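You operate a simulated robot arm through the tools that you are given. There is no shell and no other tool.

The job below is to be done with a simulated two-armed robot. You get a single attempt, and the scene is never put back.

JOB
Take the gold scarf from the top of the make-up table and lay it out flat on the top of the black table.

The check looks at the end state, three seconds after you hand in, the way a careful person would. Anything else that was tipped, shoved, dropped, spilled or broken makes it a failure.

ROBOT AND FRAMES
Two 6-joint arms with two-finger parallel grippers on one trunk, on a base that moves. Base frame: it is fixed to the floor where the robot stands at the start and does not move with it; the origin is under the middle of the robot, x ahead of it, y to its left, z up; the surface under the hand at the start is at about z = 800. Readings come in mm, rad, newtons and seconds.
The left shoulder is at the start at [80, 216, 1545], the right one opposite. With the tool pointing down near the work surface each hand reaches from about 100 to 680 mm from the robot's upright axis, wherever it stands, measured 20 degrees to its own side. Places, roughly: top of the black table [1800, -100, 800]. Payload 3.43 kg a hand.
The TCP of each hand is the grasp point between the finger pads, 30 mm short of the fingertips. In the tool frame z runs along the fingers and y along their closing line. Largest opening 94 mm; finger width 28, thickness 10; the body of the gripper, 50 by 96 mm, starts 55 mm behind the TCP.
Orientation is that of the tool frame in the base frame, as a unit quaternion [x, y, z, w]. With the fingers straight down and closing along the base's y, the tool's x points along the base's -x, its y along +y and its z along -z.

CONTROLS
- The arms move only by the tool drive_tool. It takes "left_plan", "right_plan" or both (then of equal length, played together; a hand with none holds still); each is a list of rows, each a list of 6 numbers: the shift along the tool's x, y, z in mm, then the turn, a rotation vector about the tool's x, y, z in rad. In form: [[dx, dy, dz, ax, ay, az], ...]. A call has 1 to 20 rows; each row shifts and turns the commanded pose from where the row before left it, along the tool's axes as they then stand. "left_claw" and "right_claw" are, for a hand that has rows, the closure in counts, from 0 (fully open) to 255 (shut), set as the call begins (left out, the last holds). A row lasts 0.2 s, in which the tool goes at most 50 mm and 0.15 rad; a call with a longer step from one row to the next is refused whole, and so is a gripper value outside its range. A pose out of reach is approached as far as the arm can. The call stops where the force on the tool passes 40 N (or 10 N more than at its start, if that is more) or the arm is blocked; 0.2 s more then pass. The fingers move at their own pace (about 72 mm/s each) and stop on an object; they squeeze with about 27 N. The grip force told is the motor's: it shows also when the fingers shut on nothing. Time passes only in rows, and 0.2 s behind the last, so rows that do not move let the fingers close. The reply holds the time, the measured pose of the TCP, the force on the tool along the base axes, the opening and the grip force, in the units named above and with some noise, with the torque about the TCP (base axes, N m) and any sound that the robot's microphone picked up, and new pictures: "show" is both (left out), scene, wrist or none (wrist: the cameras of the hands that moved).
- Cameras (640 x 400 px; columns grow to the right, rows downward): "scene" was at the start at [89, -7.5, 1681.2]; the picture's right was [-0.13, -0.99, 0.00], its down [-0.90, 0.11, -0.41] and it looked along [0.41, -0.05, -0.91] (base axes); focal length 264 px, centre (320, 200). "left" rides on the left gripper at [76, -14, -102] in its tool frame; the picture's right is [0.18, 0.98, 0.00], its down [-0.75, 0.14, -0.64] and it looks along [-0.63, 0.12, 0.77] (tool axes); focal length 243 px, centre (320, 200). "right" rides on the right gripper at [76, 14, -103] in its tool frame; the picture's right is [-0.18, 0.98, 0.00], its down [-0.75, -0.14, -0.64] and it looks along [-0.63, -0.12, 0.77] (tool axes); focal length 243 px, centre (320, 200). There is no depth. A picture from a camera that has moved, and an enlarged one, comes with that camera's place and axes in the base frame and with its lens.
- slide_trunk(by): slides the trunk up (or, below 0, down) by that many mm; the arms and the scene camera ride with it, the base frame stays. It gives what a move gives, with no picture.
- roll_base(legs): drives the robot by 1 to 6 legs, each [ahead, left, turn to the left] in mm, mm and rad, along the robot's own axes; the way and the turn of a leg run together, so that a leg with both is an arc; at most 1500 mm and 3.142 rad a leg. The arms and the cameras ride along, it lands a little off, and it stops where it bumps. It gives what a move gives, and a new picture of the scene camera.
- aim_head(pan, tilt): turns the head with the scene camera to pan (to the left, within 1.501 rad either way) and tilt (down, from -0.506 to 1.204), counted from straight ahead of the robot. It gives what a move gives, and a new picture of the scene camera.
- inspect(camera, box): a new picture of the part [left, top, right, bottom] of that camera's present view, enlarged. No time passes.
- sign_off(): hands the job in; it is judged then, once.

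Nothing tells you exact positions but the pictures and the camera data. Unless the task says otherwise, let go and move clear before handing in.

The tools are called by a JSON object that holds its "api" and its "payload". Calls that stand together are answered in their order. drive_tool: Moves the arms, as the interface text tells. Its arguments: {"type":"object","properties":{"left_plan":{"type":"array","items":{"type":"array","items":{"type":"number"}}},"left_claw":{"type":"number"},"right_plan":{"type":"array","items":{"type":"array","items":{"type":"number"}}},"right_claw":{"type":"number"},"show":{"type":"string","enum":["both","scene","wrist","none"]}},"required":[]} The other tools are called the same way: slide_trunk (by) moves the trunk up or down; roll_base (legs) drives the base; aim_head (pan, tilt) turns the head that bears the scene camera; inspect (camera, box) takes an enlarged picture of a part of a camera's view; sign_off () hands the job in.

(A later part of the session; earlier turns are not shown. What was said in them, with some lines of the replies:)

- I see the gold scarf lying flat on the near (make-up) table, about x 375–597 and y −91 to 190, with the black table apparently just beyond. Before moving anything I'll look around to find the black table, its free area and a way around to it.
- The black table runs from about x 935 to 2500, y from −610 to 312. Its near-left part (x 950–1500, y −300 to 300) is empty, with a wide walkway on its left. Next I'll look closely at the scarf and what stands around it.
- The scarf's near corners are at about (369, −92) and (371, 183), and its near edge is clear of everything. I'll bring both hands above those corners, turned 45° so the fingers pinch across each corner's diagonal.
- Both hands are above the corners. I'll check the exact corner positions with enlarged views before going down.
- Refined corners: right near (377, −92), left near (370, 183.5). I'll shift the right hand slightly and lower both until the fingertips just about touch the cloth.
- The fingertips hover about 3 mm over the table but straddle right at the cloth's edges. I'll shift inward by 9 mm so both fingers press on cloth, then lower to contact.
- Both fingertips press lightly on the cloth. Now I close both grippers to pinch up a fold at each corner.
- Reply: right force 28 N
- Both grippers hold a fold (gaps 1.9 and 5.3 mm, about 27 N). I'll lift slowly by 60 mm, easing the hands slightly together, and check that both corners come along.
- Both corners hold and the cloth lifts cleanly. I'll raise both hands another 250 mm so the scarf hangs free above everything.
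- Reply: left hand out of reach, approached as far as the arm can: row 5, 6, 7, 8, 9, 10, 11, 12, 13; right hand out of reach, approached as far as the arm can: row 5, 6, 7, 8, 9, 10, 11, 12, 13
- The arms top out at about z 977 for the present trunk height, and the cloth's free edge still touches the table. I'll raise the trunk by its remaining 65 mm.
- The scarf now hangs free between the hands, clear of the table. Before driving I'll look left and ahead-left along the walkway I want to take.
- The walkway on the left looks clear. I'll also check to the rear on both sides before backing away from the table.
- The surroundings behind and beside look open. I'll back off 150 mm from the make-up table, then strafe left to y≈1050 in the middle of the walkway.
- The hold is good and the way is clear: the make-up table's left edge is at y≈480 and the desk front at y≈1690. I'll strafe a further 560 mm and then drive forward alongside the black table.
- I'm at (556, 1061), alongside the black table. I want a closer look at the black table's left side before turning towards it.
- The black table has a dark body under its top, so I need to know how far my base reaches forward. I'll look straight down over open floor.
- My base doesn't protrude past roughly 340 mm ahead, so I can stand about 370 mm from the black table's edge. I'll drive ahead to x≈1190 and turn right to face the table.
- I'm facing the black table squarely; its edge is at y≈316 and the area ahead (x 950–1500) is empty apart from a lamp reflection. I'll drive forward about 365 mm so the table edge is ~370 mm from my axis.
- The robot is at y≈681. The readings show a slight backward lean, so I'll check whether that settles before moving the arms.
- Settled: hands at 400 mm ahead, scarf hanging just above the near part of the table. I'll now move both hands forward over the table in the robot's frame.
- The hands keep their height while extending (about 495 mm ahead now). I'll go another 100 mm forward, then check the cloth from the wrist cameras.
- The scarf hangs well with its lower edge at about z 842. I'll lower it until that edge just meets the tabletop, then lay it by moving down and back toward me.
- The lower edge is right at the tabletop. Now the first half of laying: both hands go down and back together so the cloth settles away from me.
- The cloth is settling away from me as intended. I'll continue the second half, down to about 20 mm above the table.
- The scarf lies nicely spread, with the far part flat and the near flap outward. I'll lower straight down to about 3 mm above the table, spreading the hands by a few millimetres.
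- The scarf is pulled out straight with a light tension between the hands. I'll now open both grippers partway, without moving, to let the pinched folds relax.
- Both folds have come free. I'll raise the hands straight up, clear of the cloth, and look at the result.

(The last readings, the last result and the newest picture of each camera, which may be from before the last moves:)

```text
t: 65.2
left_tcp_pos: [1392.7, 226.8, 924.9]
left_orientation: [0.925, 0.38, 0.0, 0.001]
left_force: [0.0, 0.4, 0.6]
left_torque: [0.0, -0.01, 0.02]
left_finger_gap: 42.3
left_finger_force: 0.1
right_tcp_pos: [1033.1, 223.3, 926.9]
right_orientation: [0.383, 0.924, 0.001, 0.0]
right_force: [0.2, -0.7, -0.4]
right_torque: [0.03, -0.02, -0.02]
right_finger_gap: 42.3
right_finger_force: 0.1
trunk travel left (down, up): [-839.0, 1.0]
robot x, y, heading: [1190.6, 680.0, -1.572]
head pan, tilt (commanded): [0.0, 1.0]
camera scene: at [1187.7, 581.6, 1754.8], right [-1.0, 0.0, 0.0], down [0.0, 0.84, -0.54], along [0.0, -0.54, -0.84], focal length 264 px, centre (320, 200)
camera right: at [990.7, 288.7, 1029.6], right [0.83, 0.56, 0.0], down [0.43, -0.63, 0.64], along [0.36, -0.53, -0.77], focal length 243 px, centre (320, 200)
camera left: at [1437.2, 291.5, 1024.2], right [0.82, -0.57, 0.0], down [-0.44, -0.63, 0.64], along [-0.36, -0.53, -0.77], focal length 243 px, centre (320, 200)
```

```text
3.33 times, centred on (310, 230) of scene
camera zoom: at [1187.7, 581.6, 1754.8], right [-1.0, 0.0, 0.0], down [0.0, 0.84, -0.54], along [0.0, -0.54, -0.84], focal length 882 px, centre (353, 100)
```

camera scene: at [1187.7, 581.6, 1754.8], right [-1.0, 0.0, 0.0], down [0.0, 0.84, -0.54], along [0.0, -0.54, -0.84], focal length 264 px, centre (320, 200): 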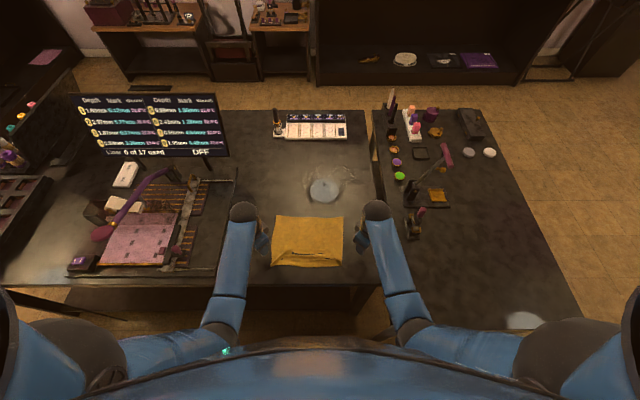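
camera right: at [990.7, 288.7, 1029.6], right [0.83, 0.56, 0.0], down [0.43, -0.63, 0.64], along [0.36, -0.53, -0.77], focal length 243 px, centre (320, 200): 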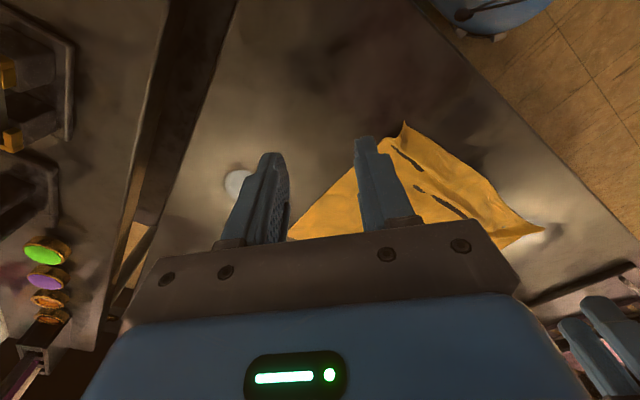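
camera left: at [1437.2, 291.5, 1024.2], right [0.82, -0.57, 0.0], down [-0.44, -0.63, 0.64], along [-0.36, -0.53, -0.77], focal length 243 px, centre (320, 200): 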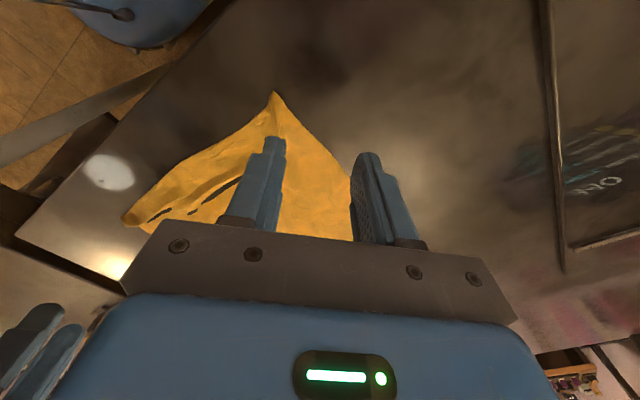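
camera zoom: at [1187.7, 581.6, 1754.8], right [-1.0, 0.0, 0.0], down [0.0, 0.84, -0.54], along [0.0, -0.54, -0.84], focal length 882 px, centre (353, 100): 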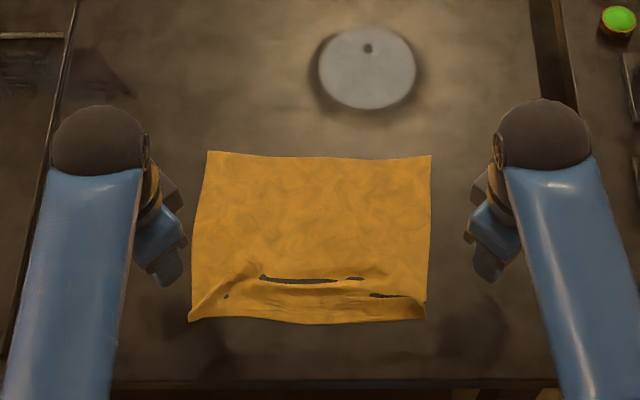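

The scarf lies open on the black table, with some small wrinkles along its near edge. I'll look closer before deciding how to smooth them.

{"api": "inspect", "payload": {"camera": "left", "box": [110, 80, 370, 242]}}

{"api": "inspect", "payload": {"camera": "right", "box": [280, 100, 560, 275]}}

{"api": "inspect", "payload": {"camera": "scene", "box": [262, 205, 352, 275]}}

```text
2.46 times, centred on (240, 161) of left
camera zoom: at [1437.2, 291.5, 1024.2], right [0.82, -0.57, 0.0], down [-0.44, -0.63, 0.64], along [-0.36, -0.53, -0.77], focal length 597 px, centre (517, 296)
```

zoom: 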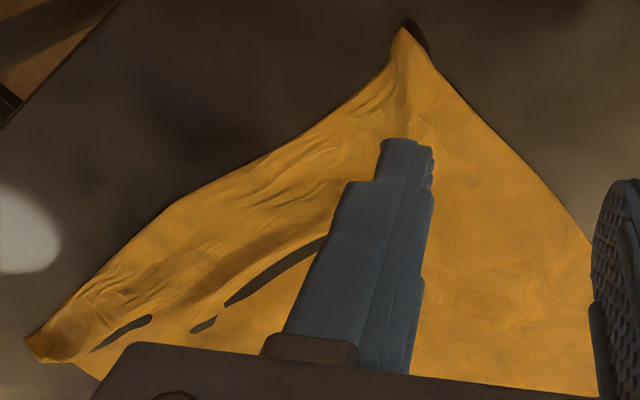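

```text
2.29 times, centred on (420, 188) of right
camera zoom: at [990.7, 288.7, 1029.6], right [0.83, 0.56, 0.0], down [0.43, -0.63, 0.64], along [0.36, -0.53, -0.77], focal length 555 px, centre (91, 229)
```

zoom: 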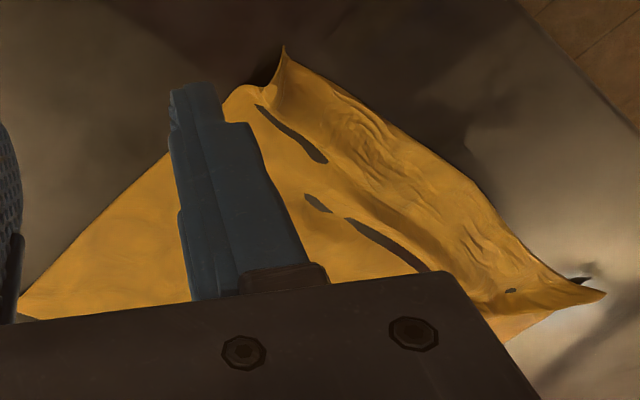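

```text
5.71 times, centred on (307, 240) of scene
camera zoom: at [1187.7, 581.6, 1754.8], right [-1.0, 0.0, 0.0], down [0.0, 0.84, -0.54], along [0.0, -0.54, -0.84], focal length 1511 px, centre (394, -29)
```

zoom: 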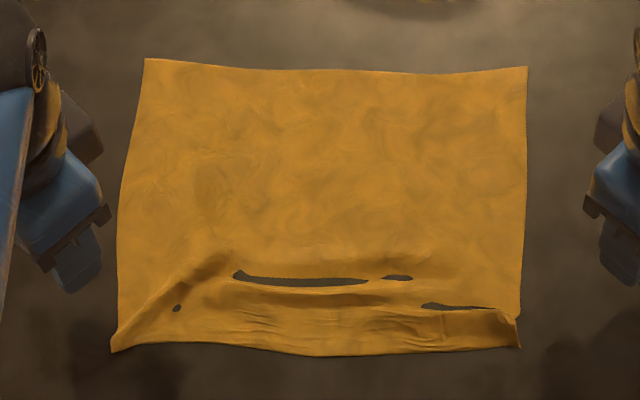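

The near strip is slightly bunched and raised, so I'll smooth it. I'll turn both hands square, open them wide so four fingertips line up along the near edge, and hover just above it.

{"api": "drive_tool", "payload": {"right_plan": [[0, 0, 0, 0, 0, 0.131], [0, 0, 0, 0, 0, 0.131], [0, 0, 0, 0, 0, 0.131], [0, 0, 0, 0, 0, 0.131], [0, 0, 0, 0, 0, 0.131], [0, 0, 0, 0, 0, 0.131], [7.2, 44.7, 0, 0, 0, 0], [7.2, 44.7, 0, 0, 0, 0], [7.2, 44.7, 0, 0, 0, 0], [0, 0, 25, 0, 0, 0], [0, 0, 25, 0, 0, 0], [0, 0, 20, 0, 0, 0], [0, 0, 0, 0, 0, 0]], "left_plan": [[0, 0, 0, 0, 0, -0.131], [0, 0, 0, 0, 0, -0.131], [0, 0, 0, 0, 0, -0.131], [0, 0, 0, 0, 0, -0.131], [0, 0, 0, 0, 0, -0.131], [0, 0, 0, 0, 0, -0.131], [6, -28.6, 0, 0, 0, 0], [6, -28.6, 0, 0, 0, 0], [6, -28.6, 0, 0, 0, 0], [0, 0, 25, 0, 0, 0], [0, 0, 25, 0, 0, 0], [0, 0, 20, 0, 0, 0], [0, 0, 0, 0, 0, 0]], "right_claw": 0, "left_claw": 0}}

{"api": "inspect", "payload": {"camera": "scene", "box": [220, 170, 400, 290]}}

```text
t: 68.0
left_tcp_pos: [1307.0, 246.3, 852.7]
left_orientation: [0.709, 0.706, 0.0, 0.0]
left_force: [-0.2, -0.3, 0.2]
left_torque: [-0.02, 0.01, 0.0]
left_finger_gap: 93.7
left_finger_force: 0.0
right_tcp_pos: [1169.9, 247.2, 856.3]
right_orientation: [0.709, 0.706, -0.001, 0.0]
right_force: [-0.5, 1.1, 0.2]
right_torque: [-0.03, 0.0, 0.01]
right_finger_gap: 93.8
right_finger_force: 0.0
trunk travel left (down, up): [-839.0, 1.0]
robot x, y, heading: [1189.1, 683.3, -1.573]
head pan, tilt (commanded): [0.0, 1.0]
camera scene: at [1188.9, 581.8, 1754.8], right [-1.0, 0.0, 0.0], down [0.0, 0.84, -0.54], along [0.0, -0.54, -0.84], focal length 264 px, centre (320, 200)
camera right: at [1183.3, 323.3, 959.7], right [0.98, -0.19, 0.0], down [-0.14, -0.75, 0.64], along [-0.12, -0.63, -0.77], focal length 243 px, centre (320, 200)
camera left: at [1293.1, 322.5, 952.4], right [0.98, 0.18, 0.0], down [0.14, -0.75, 0.64], along [0.12, -0.63, -0.77], focal length 243 px, centre (320, 200)
```

scene: 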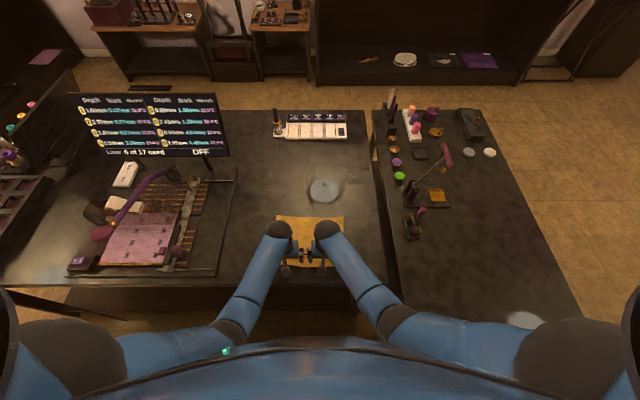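
right: 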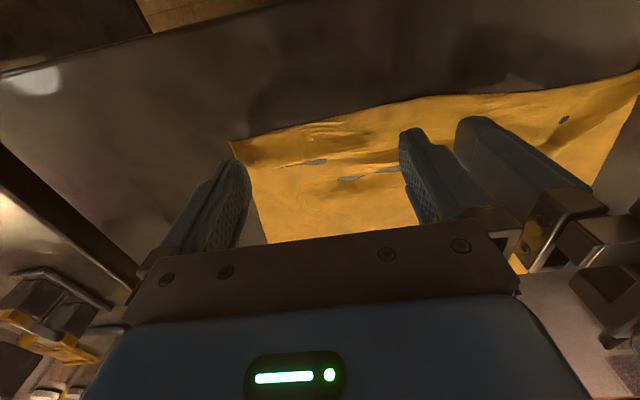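
left: 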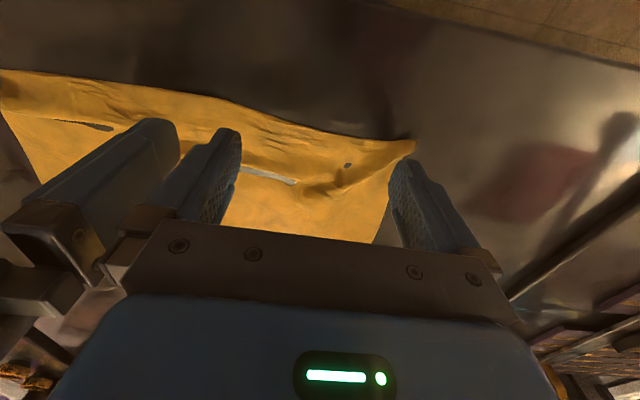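

```text
3.33 times, centred on (310, 230) of scene
camera zoom: at [1188.9, 581.8, 1754.8], right [-1.0, 0.0, 0.0], down [0.0, 0.84, -0.54], along [0.0, -0.54, -0.84], focal length 882 px, centre (353, 100)
```

zoom: 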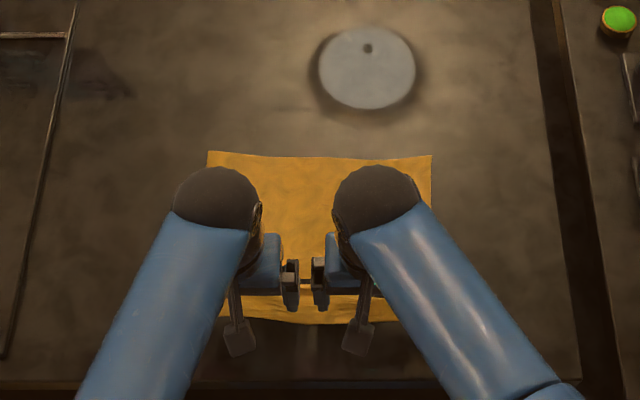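

The fingertips are lined up over the bunched near strip. I'll lower both hands to light contact.

{"api": "drive_tool", "payload": {"right_plan": [[0, 0, 10, 0, 0, 0], [0, 0, 8, 0, 0, 0], [0, 0, 4, 0, 0, 0], [0, 0, 1.5, 0, 0, 0], [0, 0, 0, 0, 0, 0]], "left_plan": [[0, 0, 10, 0, 0, 0], [0, 0, 6, 0, 0, 0], [0, 0, 4, 0, 0, 0], [0, 0, 1.5, 0, 0, 0], [0, 0, 0, 0, 0, 0]], "show": "wrist"}}

```text
t: 69.2
left_tcp_pos: [1307.4, 244.6, 831.6]
left_orientation: [0.709, 0.706, 0.0, 0.001]
left_force: [0.1, 1.6, 0.4]
left_torque: [-0.02, -0.01, 0.02]
left_finger_gap: 94.2
left_finger_force: 0.0
right_tcp_pos: [1167.8, 247.1, 831.5]
right_orientation: [0.708, 0.707, 0.0, 0.0]
right_force: [0.6, -0.7, 1.0]
right_torque: [0.01, -0.01, 0.0]
right_finger_gap: 93.7
right_finger_force: 0.1
trunk travel left (down, up): [-839.0, 1.0]
robot x, y, heading: [1188.6, 684.2, -1.57]
head pan, tilt (commanded): [0.0, 1.0]
camera right: at [1182.6, 322.4, 935.8], right [0.98, -0.19, 0.0], down [-0.14, -0.75, 0.64], along [-0.12, -0.63, -0.77], focal length 243 px, centre (320, 200)
camera left: at [1293.7, 321.9, 932.0], right [0.98, 0.18, 0.0], down [0.14, -0.75, 0.64], along [0.12, -0.63, -0.77], focal length 243 px, centre (320, 200)
```

right: 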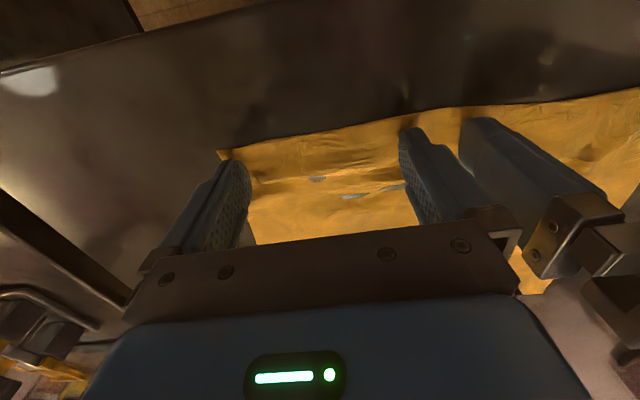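
left: 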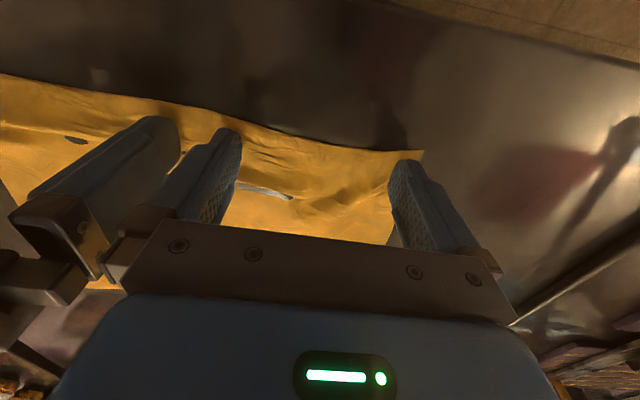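

Almost no force yet; I'll press about 2 mm more to get a light, even contact.

{"api": "drive_tool", "payload": {"right_plan": [[0, 0, 1, 0, 0, 0], [0, 0, 0.8, 0, 0, 0], [0, 0, 0, 0, 0, 0]], "left_plan": [[0, 0, 1, 0, 0, 0], [0, 0, 0.8, 0, 0, 0], [0, 0, 0, 0, 0, 0]], "show": "none"}}

```text
t: 70.0
left_tcp_pos: [1308.0, 245.3, 831.5]
left_orientation: [0.708, 0.706, -0.001, 0.002]
left_force: [1.2, 0.2, 13.9]
left_torque: [0.11, -0.28, 0.0]
left_finger_gap: 94.2
left_finger_force: 0.0
right_tcp_pos: [1167.6, 247.0, 831.1]
right_orientation: [0.708, 0.706, 0.0, 0.001]
right_force: [-0.2, -0.4, 4.5]
right_torque: [0.04, 0.08, 0.01]
right_finger_gap: 94.1
right_finger_force: 0.0
trunk travel left (down, up): [-839.0, 1.0]
robot x, y, heading: [1187.2, 680.1, -1.577]
head pan, tilt (commanded): [0.0, 1.0]
```

Good contact (about 14 N and 5 N). Now I'll drag the near edge gently toward me by 15 mm, spreading slightly outward.

{"api": "drive_tool", "payload": {"right_plan": [[0, 0, 0.5, 0, 0, 0], [2, -0.6, 0, 0, 0, 0], [2, -0.6, 0, 0, 0, 0], [2, -0.6, 0, 0, 0, 0], [2, -0.6, 0, 0, 0, 0], [2, -0.6, 0, 0, 0, 0], [2, -0.6, 0, 0, 0, 0], [2, -0.6, 0, 0, 0, 0], [1, 0, 0, 0, 0, 0], [0, 0, 0, 0, 0, 0]], "left_plan": [[0, 0, -0.3, 0, 0, 0], [2, 0.6, 0, 0, 0, 0], [2, 0.6, 0, 0, 0, 0], [2, 0.6, 0, 0, 0, 0], [2, 0.6, 0, 0, 0, 0], [2, 0.6, 0, 0, 0, 0], [2, 0.6, 0, 0, 0, 0], [2, 0.6, 0, 0, 0, 0], [1, 0, 0, 0, 0, 0], [0, 0, 0, 0, 0, 0]]}}

{"api": "inspect", "payload": {"camera": "scene", "box": [220, 170, 400, 290]}}

```text
t: 72.2
left_tcp_pos: [1311.8, 261.8, 831.5]
left_orientation: [0.709, 0.706, -0.002, 0.001]
left_force: [-3.8, -3.7, 16.6]
left_torque: [0.01, -0.1, 0.01]
left_finger_gap: 93.9
left_finger_force: 0.0
right_tcp_pos: [1165.8, 261.4, 831.6]
right_orientation: [0.708, 0.706, -0.002, 0.001]
right_force: [1.8, -5.6, 27.7]
right_torque: [-0.01, 0.75, 0.15]
right_finger_gap: 94.2
right_finger_force: 0.0
trunk travel left (down, up): [-839.0, 1.0]
robot x, y, heading: [1188.6, 680.3, -1.578]
head pan, tilt (commanded): [0.0, 1.0]
camera scene: at [1188.2, 585.3, 1755.2], right [-1.0, 0.0, 0.0], down [0.0, 0.84, -0.54], along [0.0, -0.54, -0.84], focal length 264 px, centre (320, 200)
camera right: at [1179.0, 338.9, 934.3], right [0.98, -0.19, 0.0], down [-0.14, -0.75, 0.64], along [-0.12, -0.63, -0.76], focal length 243 px, centre (320, 200)
camera left: at [1297.6, 338.7, 931.3], right [0.98, 0.18, 0.0], down [0.14, -0.75, 0.65], along [0.12, -0.64, -0.76], focal length 243 px, centre (320, 200)
```

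scene: 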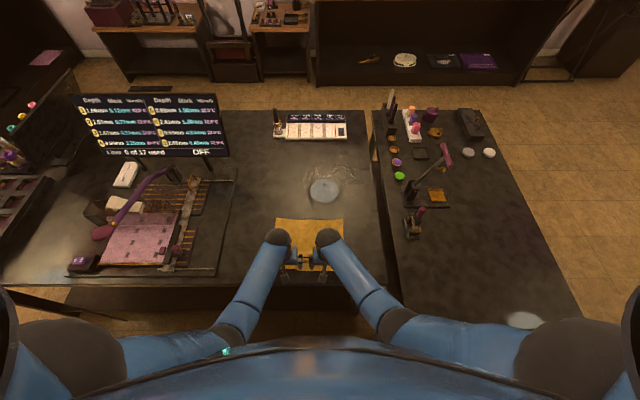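
right: 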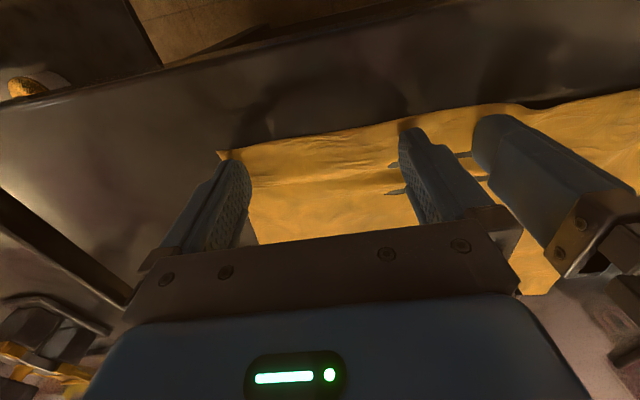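
left: 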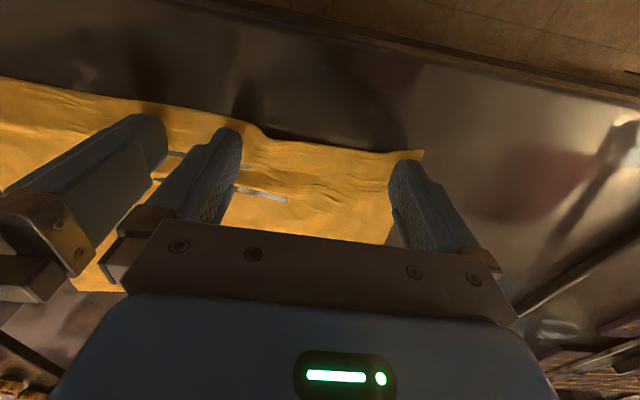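

```text
3.33 times, centred on (310, 230) of scene
camera zoom: at [1188.2, 585.3, 1755.2], right [-1.0, 0.0, 0.0], down [0.0, 0.84, -0.54], along [0.0, -0.54, -0.84], focal length 882 px, centre (353, 100)
```

zoom: 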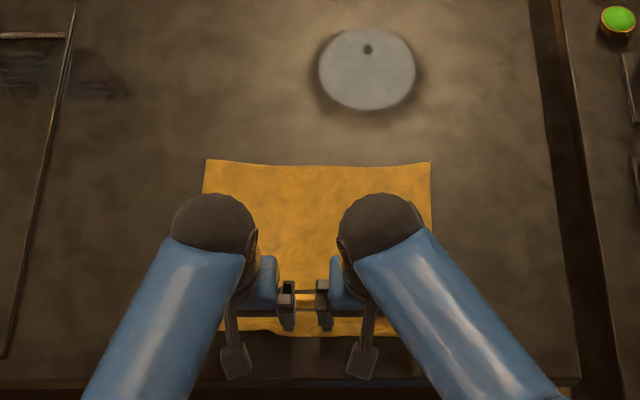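

The whole scarf slid along by about 15 mm, so it needs to be held elsewhere while pulling. I'll lift the hands and look at the current shape first.

{"api": "drive_tool", "payload": {"right_plan": [[0, 0, -4, 0, 0, 0], [0, 0, -20, 0, 0, 0], [0, 0, -30, 0, 0, 0], [0, -40, -20, 0, 0, 0], [0, -40, 0, 0, 0, 0], [0, -30, 0, 0, 0, 0], [0, 0, 0, 0, 0, 0]], "left_plan": [[0, 0, -4, 0, 0, 0], [0, 0, -20, 0, 0, 0], [0, 0, -30, 0, 0, 0], [0, 40, -20, 0, 0, 0], [0, 40, 0, 0, 0, 0], [0, 10, 0, 0, 0, 0], [0, 0, 0, 0, 0, 0]]}}

{"api": "inspect", "payload": {"camera": "scene", "box": [255, 208, 355, 278]}}

```text
t: 73.8
left_tcp_pos: [1403.1, 261.7, 902.6]
left_orientation: [0.709, 0.705, 0.0, 0.001]
left_force: [0.2, 0.4, 0.0]
left_torque: [0.03, 0.0, 0.04]
left_finger_gap: 93.7
left_finger_force: 0.1
right_tcp_pos: [1051.8, 261.7, 903.2]
right_orientation: [0.708, 0.706, 0.0, 0.0]
right_force: [0.8, -0.2, -0.5]
right_torque: [0.01, 0.0, 0.02]
right_finger_gap: 94.1
right_finger_force: 0.1
trunk travel left (down, up): [-839.0, 1.0]
robot x, y, heading: [1192.2, 681.1, -1.576]
head pan, tilt (commanded): [0.0, 1.0]
camera scene: at [1188.8, 581.8, 1754.8], right [-1.0, 0.0, 0.0], down [0.0, 0.84, -0.54], along [0.0, -0.54, -0.84], focal length 264 px, centre (320, 200)
camera right: at [1066.9, 337.5, 1006.8], right [0.98, -0.19, 0.0], down [-0.14, -0.75, 0.64], along [-0.12, -0.63, -0.77], focal length 243 px, centre (320, 200)
camera left: at [1388.1, 338.3, 1003.6], right [0.98, 0.18, 0.0], down [0.14, -0.75, 0.64], along [0.12, -0.63, -0.77], focal length 243 px, centre (320, 200)
```

scene: 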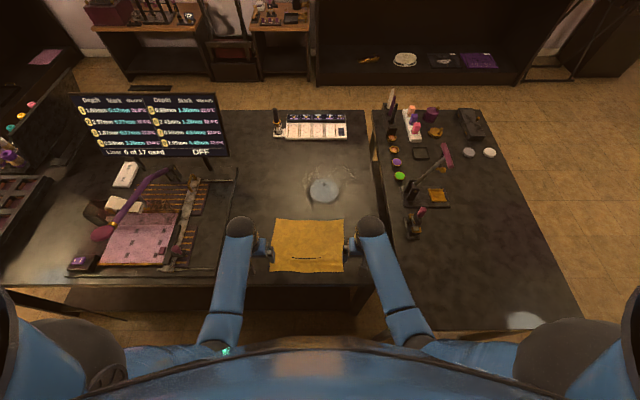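
right: 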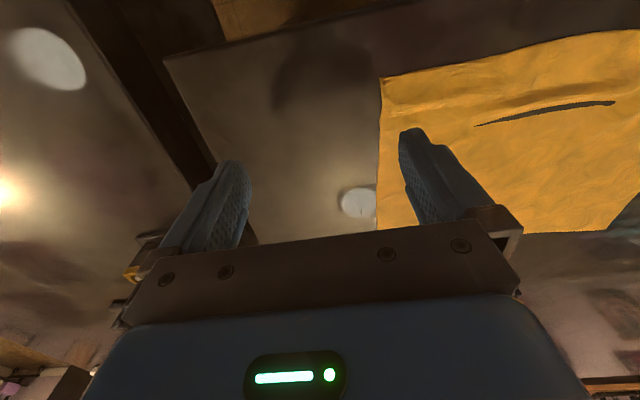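
left: 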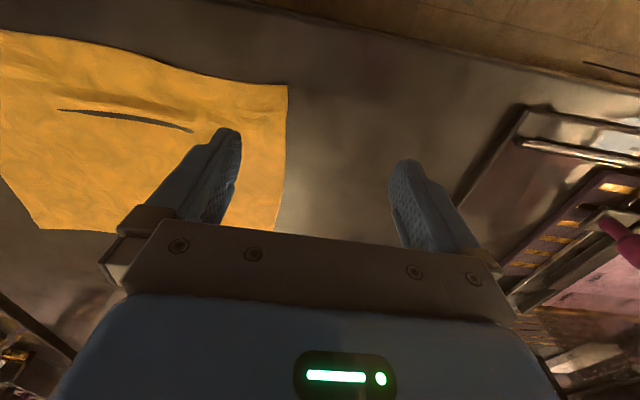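

```text
5.71 times, centred on (305, 243) of scene
camera zoom: at [1188.8, 581.8, 1754.8], right [-1.0, 0.0, 0.0], down [0.0, 0.84, -0.54], along [0.0, -0.54, -0.84], focal length 1511 px, centre (406, -46)
```

zoom: 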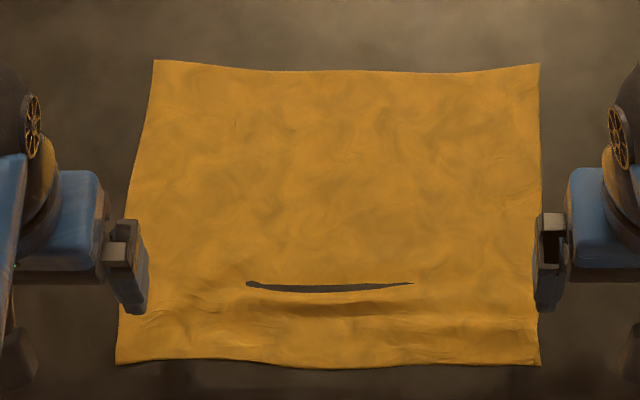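

That worked well: the corners are square and flat (about 278 × 220 mm), with only a low ridge left near the middle of the near edge. I'll smooth it with one gentle local pull by the right hand.

{"api": "drive_tool", "payload": {"right_plan": [[0, 46, 0, 0, 0, 0], [0, 46, 0, 0, 0, 0], [1, 46, 0, 0, 0, 0], [1, 45, 0, 0, 0, 0], [0, 0, 25, 0, 0, 0], [0, 0, 25, 0, 0, 0], [0, 0, 15, 0, 0, 0], [0, 0, 6, 0, 0, 0], [0, 0, 1, 0, 0, 0], [0, 0, 0, 0, 0, 0]], "right_claw": 92}}

```text
t: 76.0
left_tcp_pos: [1402.0, 260.6, 903.6]
left_orientation: [0.709, 0.706, -0.001, 0.001]
left_force: [0.8, -1.1, 0.5]
left_torque: [0.0, 0.02, 0.03]
left_finger_gap: 93.9
left_finger_force: 0.0
right_tcp_pos: [1237.3, 262.7, 830.8]
right_orientation: [0.709, 0.705, 0.0, 0.001]
right_force: [0.6, 0.4, 0.7]
right_torque: [-0.01, 0.01, -0.01]
right_finger_gap: 60.0
right_finger_force: 0.0
trunk travel left (down, up): [-839.0, 1.0]
robot x, y, heading: [1190.0, 682.3, -1.573]
head pan, tilt (commanded): [0.0, 1.0]
camera scene: at [1189.0, 581.7, 1754.8], right [-1.0, 0.0, 0.0], down [0.0, 0.84, -0.54], along [0.0, -0.54, -0.84], focal length 264 px, centre (320, 200)
camera right: at [1252.6, 338.6, 934.9], right [0.98, -0.19, 0.0], down [-0.14, -0.75, 0.64], along [-0.12, -0.63, -0.77], focal length 243 px, centre (320, 200)
```

scene: 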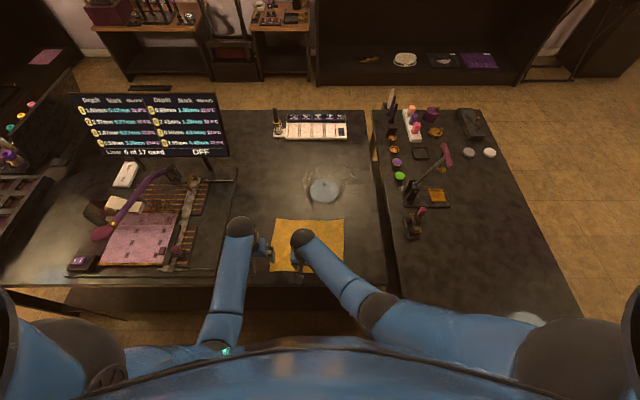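
right: 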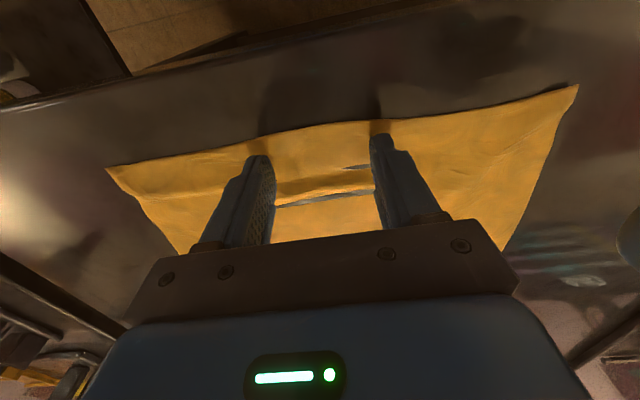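

The fingertips touch the near strip just behind the ridge. I'll press lightly and pull back 8 mm, then release upward.

{"api": "drive_tool", "payload": {"right_plan": [[0, 0, 1, 0, 0, 0], [0, 0, 0.7, 0, 0, 0], [1.5, 0, 0, 0, 0, 0], [1.5, 0, 0, 0, 0, 0], [1.5, 0, 0, 0, 0, 0], [1.5, 0, 0, 0, 0, 0], [1.5, 0, 0, 0, 0, 0], [1, 0, 0, 0, 0, 0], [0, 0, 0, 0, 0, 0]], "show": "wrist"}}

```text
t: 78.0
left_tcp_pos: [1402.2, 262.3, 903.4]
left_orientation: [0.708, 0.706, -0.001, 0.001]
left_force: [0.4, -0.5, 0.5]
left_torque: [0.02, -0.01, 0.01]
left_finger_gap: 93.8
left_finger_force: 0.1
right_tcp_pos: [1236.6, 271.0, 831.0]
right_orientation: [0.708, 0.706, -0.001, 0.0]
right_force: [-0.6, -5.2, 24.6]
right_torque: [0.1, 0.22, 0.05]
right_finger_gap: 59.8
right_finger_force: 0.1
trunk travel left (down, up): [-839.0, 1.0]
robot x, y, heading: [1188.5, 682.0, -1.578]
head pan, tilt (commanded): [0.0, 1.0]
camera right: at [1252.2, 348.3, 934.4], right [0.98, -0.19, 0.0], down [-0.14, -0.75, 0.64], along [-0.12, -0.63, -0.77], focal length 243 px, centre (320, 200)
```

right: 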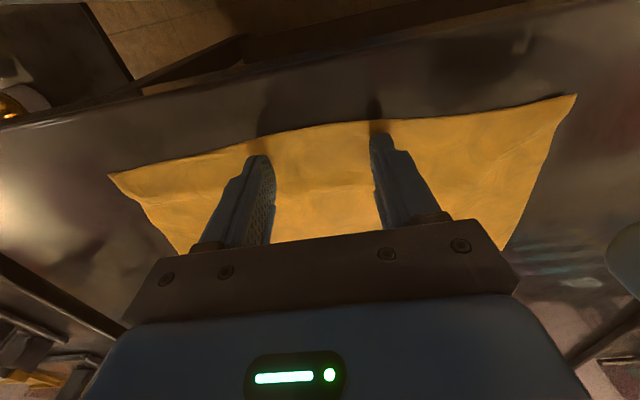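

The ridge and the slit-like crease are gone; the cloth now looks smooth. I'll lift the right hand straight up and clear of the scarf and check the whole result.

{"api": "drive_tool", "payload": {"right_plan": [[0, 0, -3, 0, 0, 0], [0, 0, -15, 0, 0, 0], [0, 0, -30, 0, 0, 0], [0, 0, -30, 0, 0, 0], [0, -40, 0, 0, 0, 0], [0, -45, 0, 0, 0, 0], [0, -45, 0, 0, 0, 0], [0, -45, 0, 0, 0, 0], [0, 0, 0, 0, 0, 0]]}}

{"api": "inspect", "payload": {"camera": "scene", "box": [255, 208, 355, 278]}}

```text
t: 80.0
left_tcp_pos: [1402.7, 260.7, 903.8]
left_orientation: [0.709, 0.705, -0.001, 0.0]
left_force: [1.4, -0.2, 1.0]
left_torque: [-0.02, 0.0, 0.0]
left_finger_gap: 94.0
left_finger_force: 0.0
right_tcp_pos: [1057.8, 270.9, 906.6]
right_orientation: [0.708, 0.706, 0.001, 0.0]
right_force: [1.0, -0.6, -0.5]
right_torque: [0.03, 0.03, 0.01]
right_finger_gap: 60.1
right_finger_force: 0.1
trunk travel left (down, up): [-839.0, 1.0]
robot x, y, heading: [1188.3, 679.4, -1.576]
head pan, tilt (commanded): [0.0, 1.0]
camera scene: at [1188.6, 581.7, 1754.8], right [-1.0, 0.0, 0.0], down [0.0, 0.84, -0.54], along [0.0, -0.54, -0.84], focal length 264 px, centre (320, 200)
camera right: at [1073.8, 347.5, 1010.2], right [0.98, -0.19, 0.0], down [-0.14, -0.75, 0.64], along [-0.12, -0.63, -0.77], focal length 243 px, centre (320, 200)
```

scene: 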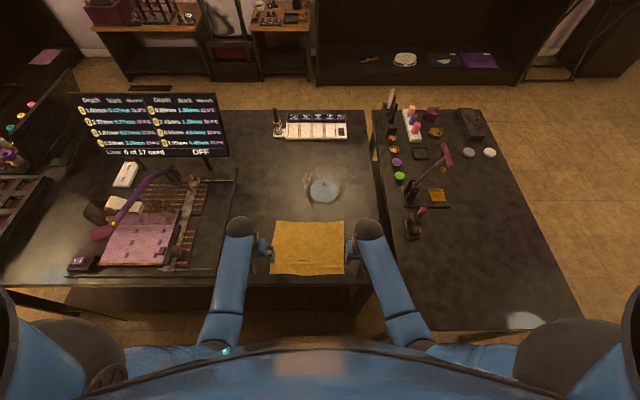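
right: 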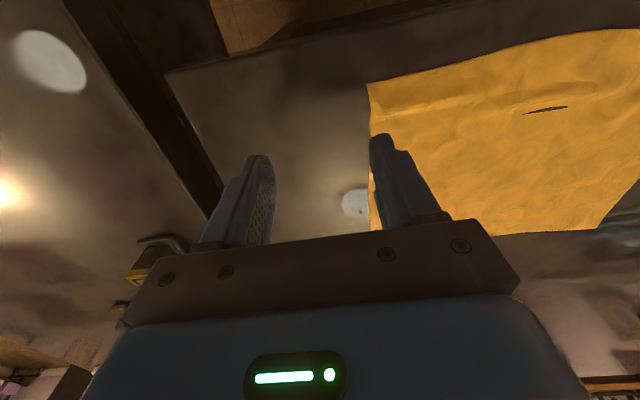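

```text
5.71 times, centred on (305, 243) of scene
camera zoom: at [1188.6, 581.7, 1754.8], right [-1.0, 0.0, 0.0], down [0.0, 0.84, -0.54], along [0.0, -0.54, -0.84], focal length 1511 px, centre (406, -46)
```

zoom: 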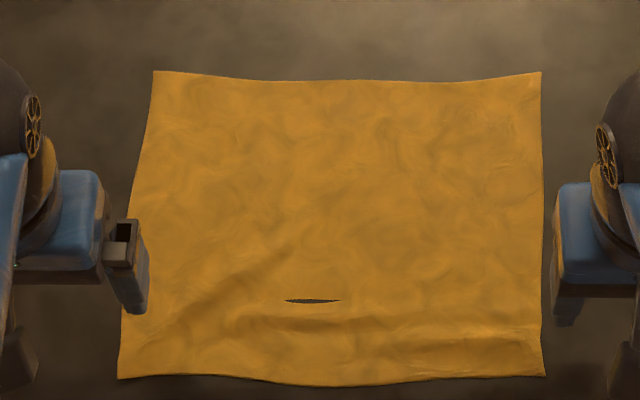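

The scarf now lies flat and whole on the black table, about 25 mm inside its edge, with nothing else disturbed. I'll raise the hands and back the robot away.

{"api": "drive_tool", "payload": {"right_plan": [[0, 0, -25, 0, 0, 0], [0, 0, -25, 0, 0, 0], [0, 0, -25, 0, 0, 0], [0, 0, 0, 0, 0, 0]], "left_plan": [[0, 0, -25, 0, 0, 0], [0, 0, -25, 0, 0, 0], [0, 0, -25, 0, 0, 0], [0, 0, 0, 0, 0, 0]], "show": "none"}}

{"api": "roll_base", "payload": {"legs": [[-280, 0, 0]]}}

{"api": "aim_head", "payload": {"pan": 0.0, "tilt": 0.8}}

{"api": "inspect", "payload": {"camera": "scene", "box": [180, 100, 560, 340]}}

```text
t: 81.0
left_tcp_pos: [1400.9, 261.5, 978.9]
left_orientation: [0.708, 0.706, 0.0, 0.001]
left_force: [0.6, -0.3, -0.2]
left_torque: [-0.01, -0.02, -0.02]
left_finger_gap: 94.2
left_finger_force: 0.0
right_tcp_pos: [1061.0, 273.3, 983.8]
right_orientation: [0.708, 0.706, 0.001, 0.0]
right_force: [0.0, -0.3, 0.3]
right_torque: [0.02, -0.02, 0.01]
right_finger_gap: 59.9
right_finger_force: 0.1
trunk travel left (down, up): [-839.0, 1.0]
robot x, y, heading: [1191.8, 683.2, -1.573]
head pan, tilt (commanded): [0.0, 1.0]
```

```text
t: 83.0
left_tcp_pos: [1401.8, 540.6, 978.3]
left_orientation: [0.709, 0.706, 0.0, 0.001]
left_force: [0.7, 0.0, 0.2]
left_torque: [0.04, 0.02, -0.03]
left_finger_gap: 94.1
left_finger_force: 0.1
right_tcp_pos: [1061.6, 552.0, 981.1]
right_orientation: [0.709, 0.705, 0.001, -0.001]
right_force: [0.2, 0.1, 0.0]
right_torque: [0.03, 0.02, -0.01]
right_finger_gap: 60.3
right_finger_force: 0.1
trunk travel left (down, up): [-839.0, 1.0]
robot x, y, heading: [1188.1, 961.6, -1.575]
head pan, tilt (commanded): [0.0, 1.0]
camera scene: at [1189.9, 859.0, 1754.4], right [-1.0, 0.01, 0.0], down [0.0, 0.84, -0.54], along [0.0, -0.54, -0.84], focal length 264 px, centre (320, 200)
```

scene: 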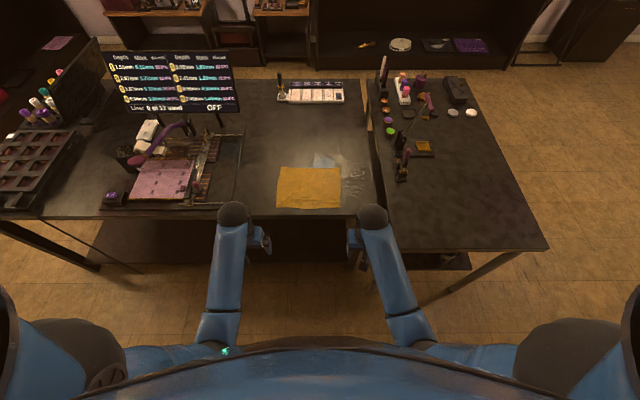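

```text
t: 83.7
left_tcp_pos: [1401.4, 542.7, 979.4]
left_orientation: [0.709, 0.705, -0.001, 0.0]
left_force: [-0.2, 0.3, -0.6]
left_torque: [0.0, 0.01, -0.02]
left_finger_gap: 94.2
left_finger_force: 0.0
right_tcp_pos: [1060.3, 554.7, 982.5]
right_orientation: [0.708, 0.706, 0.0, 0.0]
right_force: [0.4, 0.6, -0.4]
right_torque: [-0.01, 0.02, -0.02]
right_finger_gap: 59.9
right_finger_force: 0.0
trunk travel left (down, up): [-839.0, 1.0]
robot x, y, heading: [1193.7, 962.1, -1.578]
head pan, tilt (commanded): [0.0, 0.799]
camera scene: at [1189.8, 851.5, 1769.8], right [-1.0, 0.01, 0.0], down [0.0, 0.72, -0.7], along [0.0, -0.7, -0.72], focal length 264 px, centre (320, 200)
```

scene: 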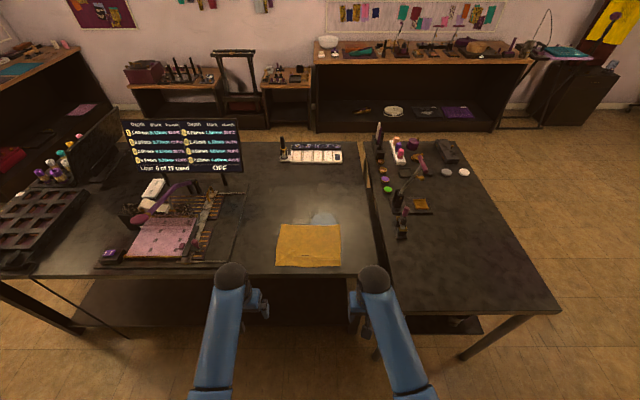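

```text
1.67 times, centred on (370, 220) of scene
camera zoom: at [1189.8, 851.5, 1769.8], right [-1.0, 0.01, 0.0], down [0.0, 0.72, -0.7], along [0.0, -0.7, -0.72], focal length 441 px, centre (237, 167)
```

zoom: 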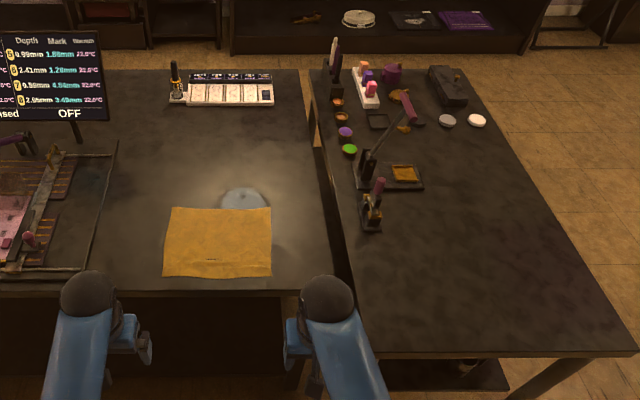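

The scarf lies flat and fully open on the black table, both hands are well clear, and everything on both tables still stands as before. I'm handing in.

{"api": "sign_off", "payload": {}}

```text
The job is handed in.
```

I moved the gold scarf from the make-up table to the black table. It is lying flat and fully open there, near the corner closest to the make-up table.

- **Position:** the near edge is about 25 mm inside the table edge. The scarf measures roughly 278 by 220 mm, about its original size.
- **Flatness:** I smoothed out the bunching along the near edge. In the last close-up only some faint waves and one small crease-like mark near that edge were visible.
- **Other items:** in the final pictures nothing else on either table looked moved or tipped.
- **Robot:** both grippers are open and away from the scarf, and the robot has backed off from the table.

I handed the job in and have not seen the result of the check.
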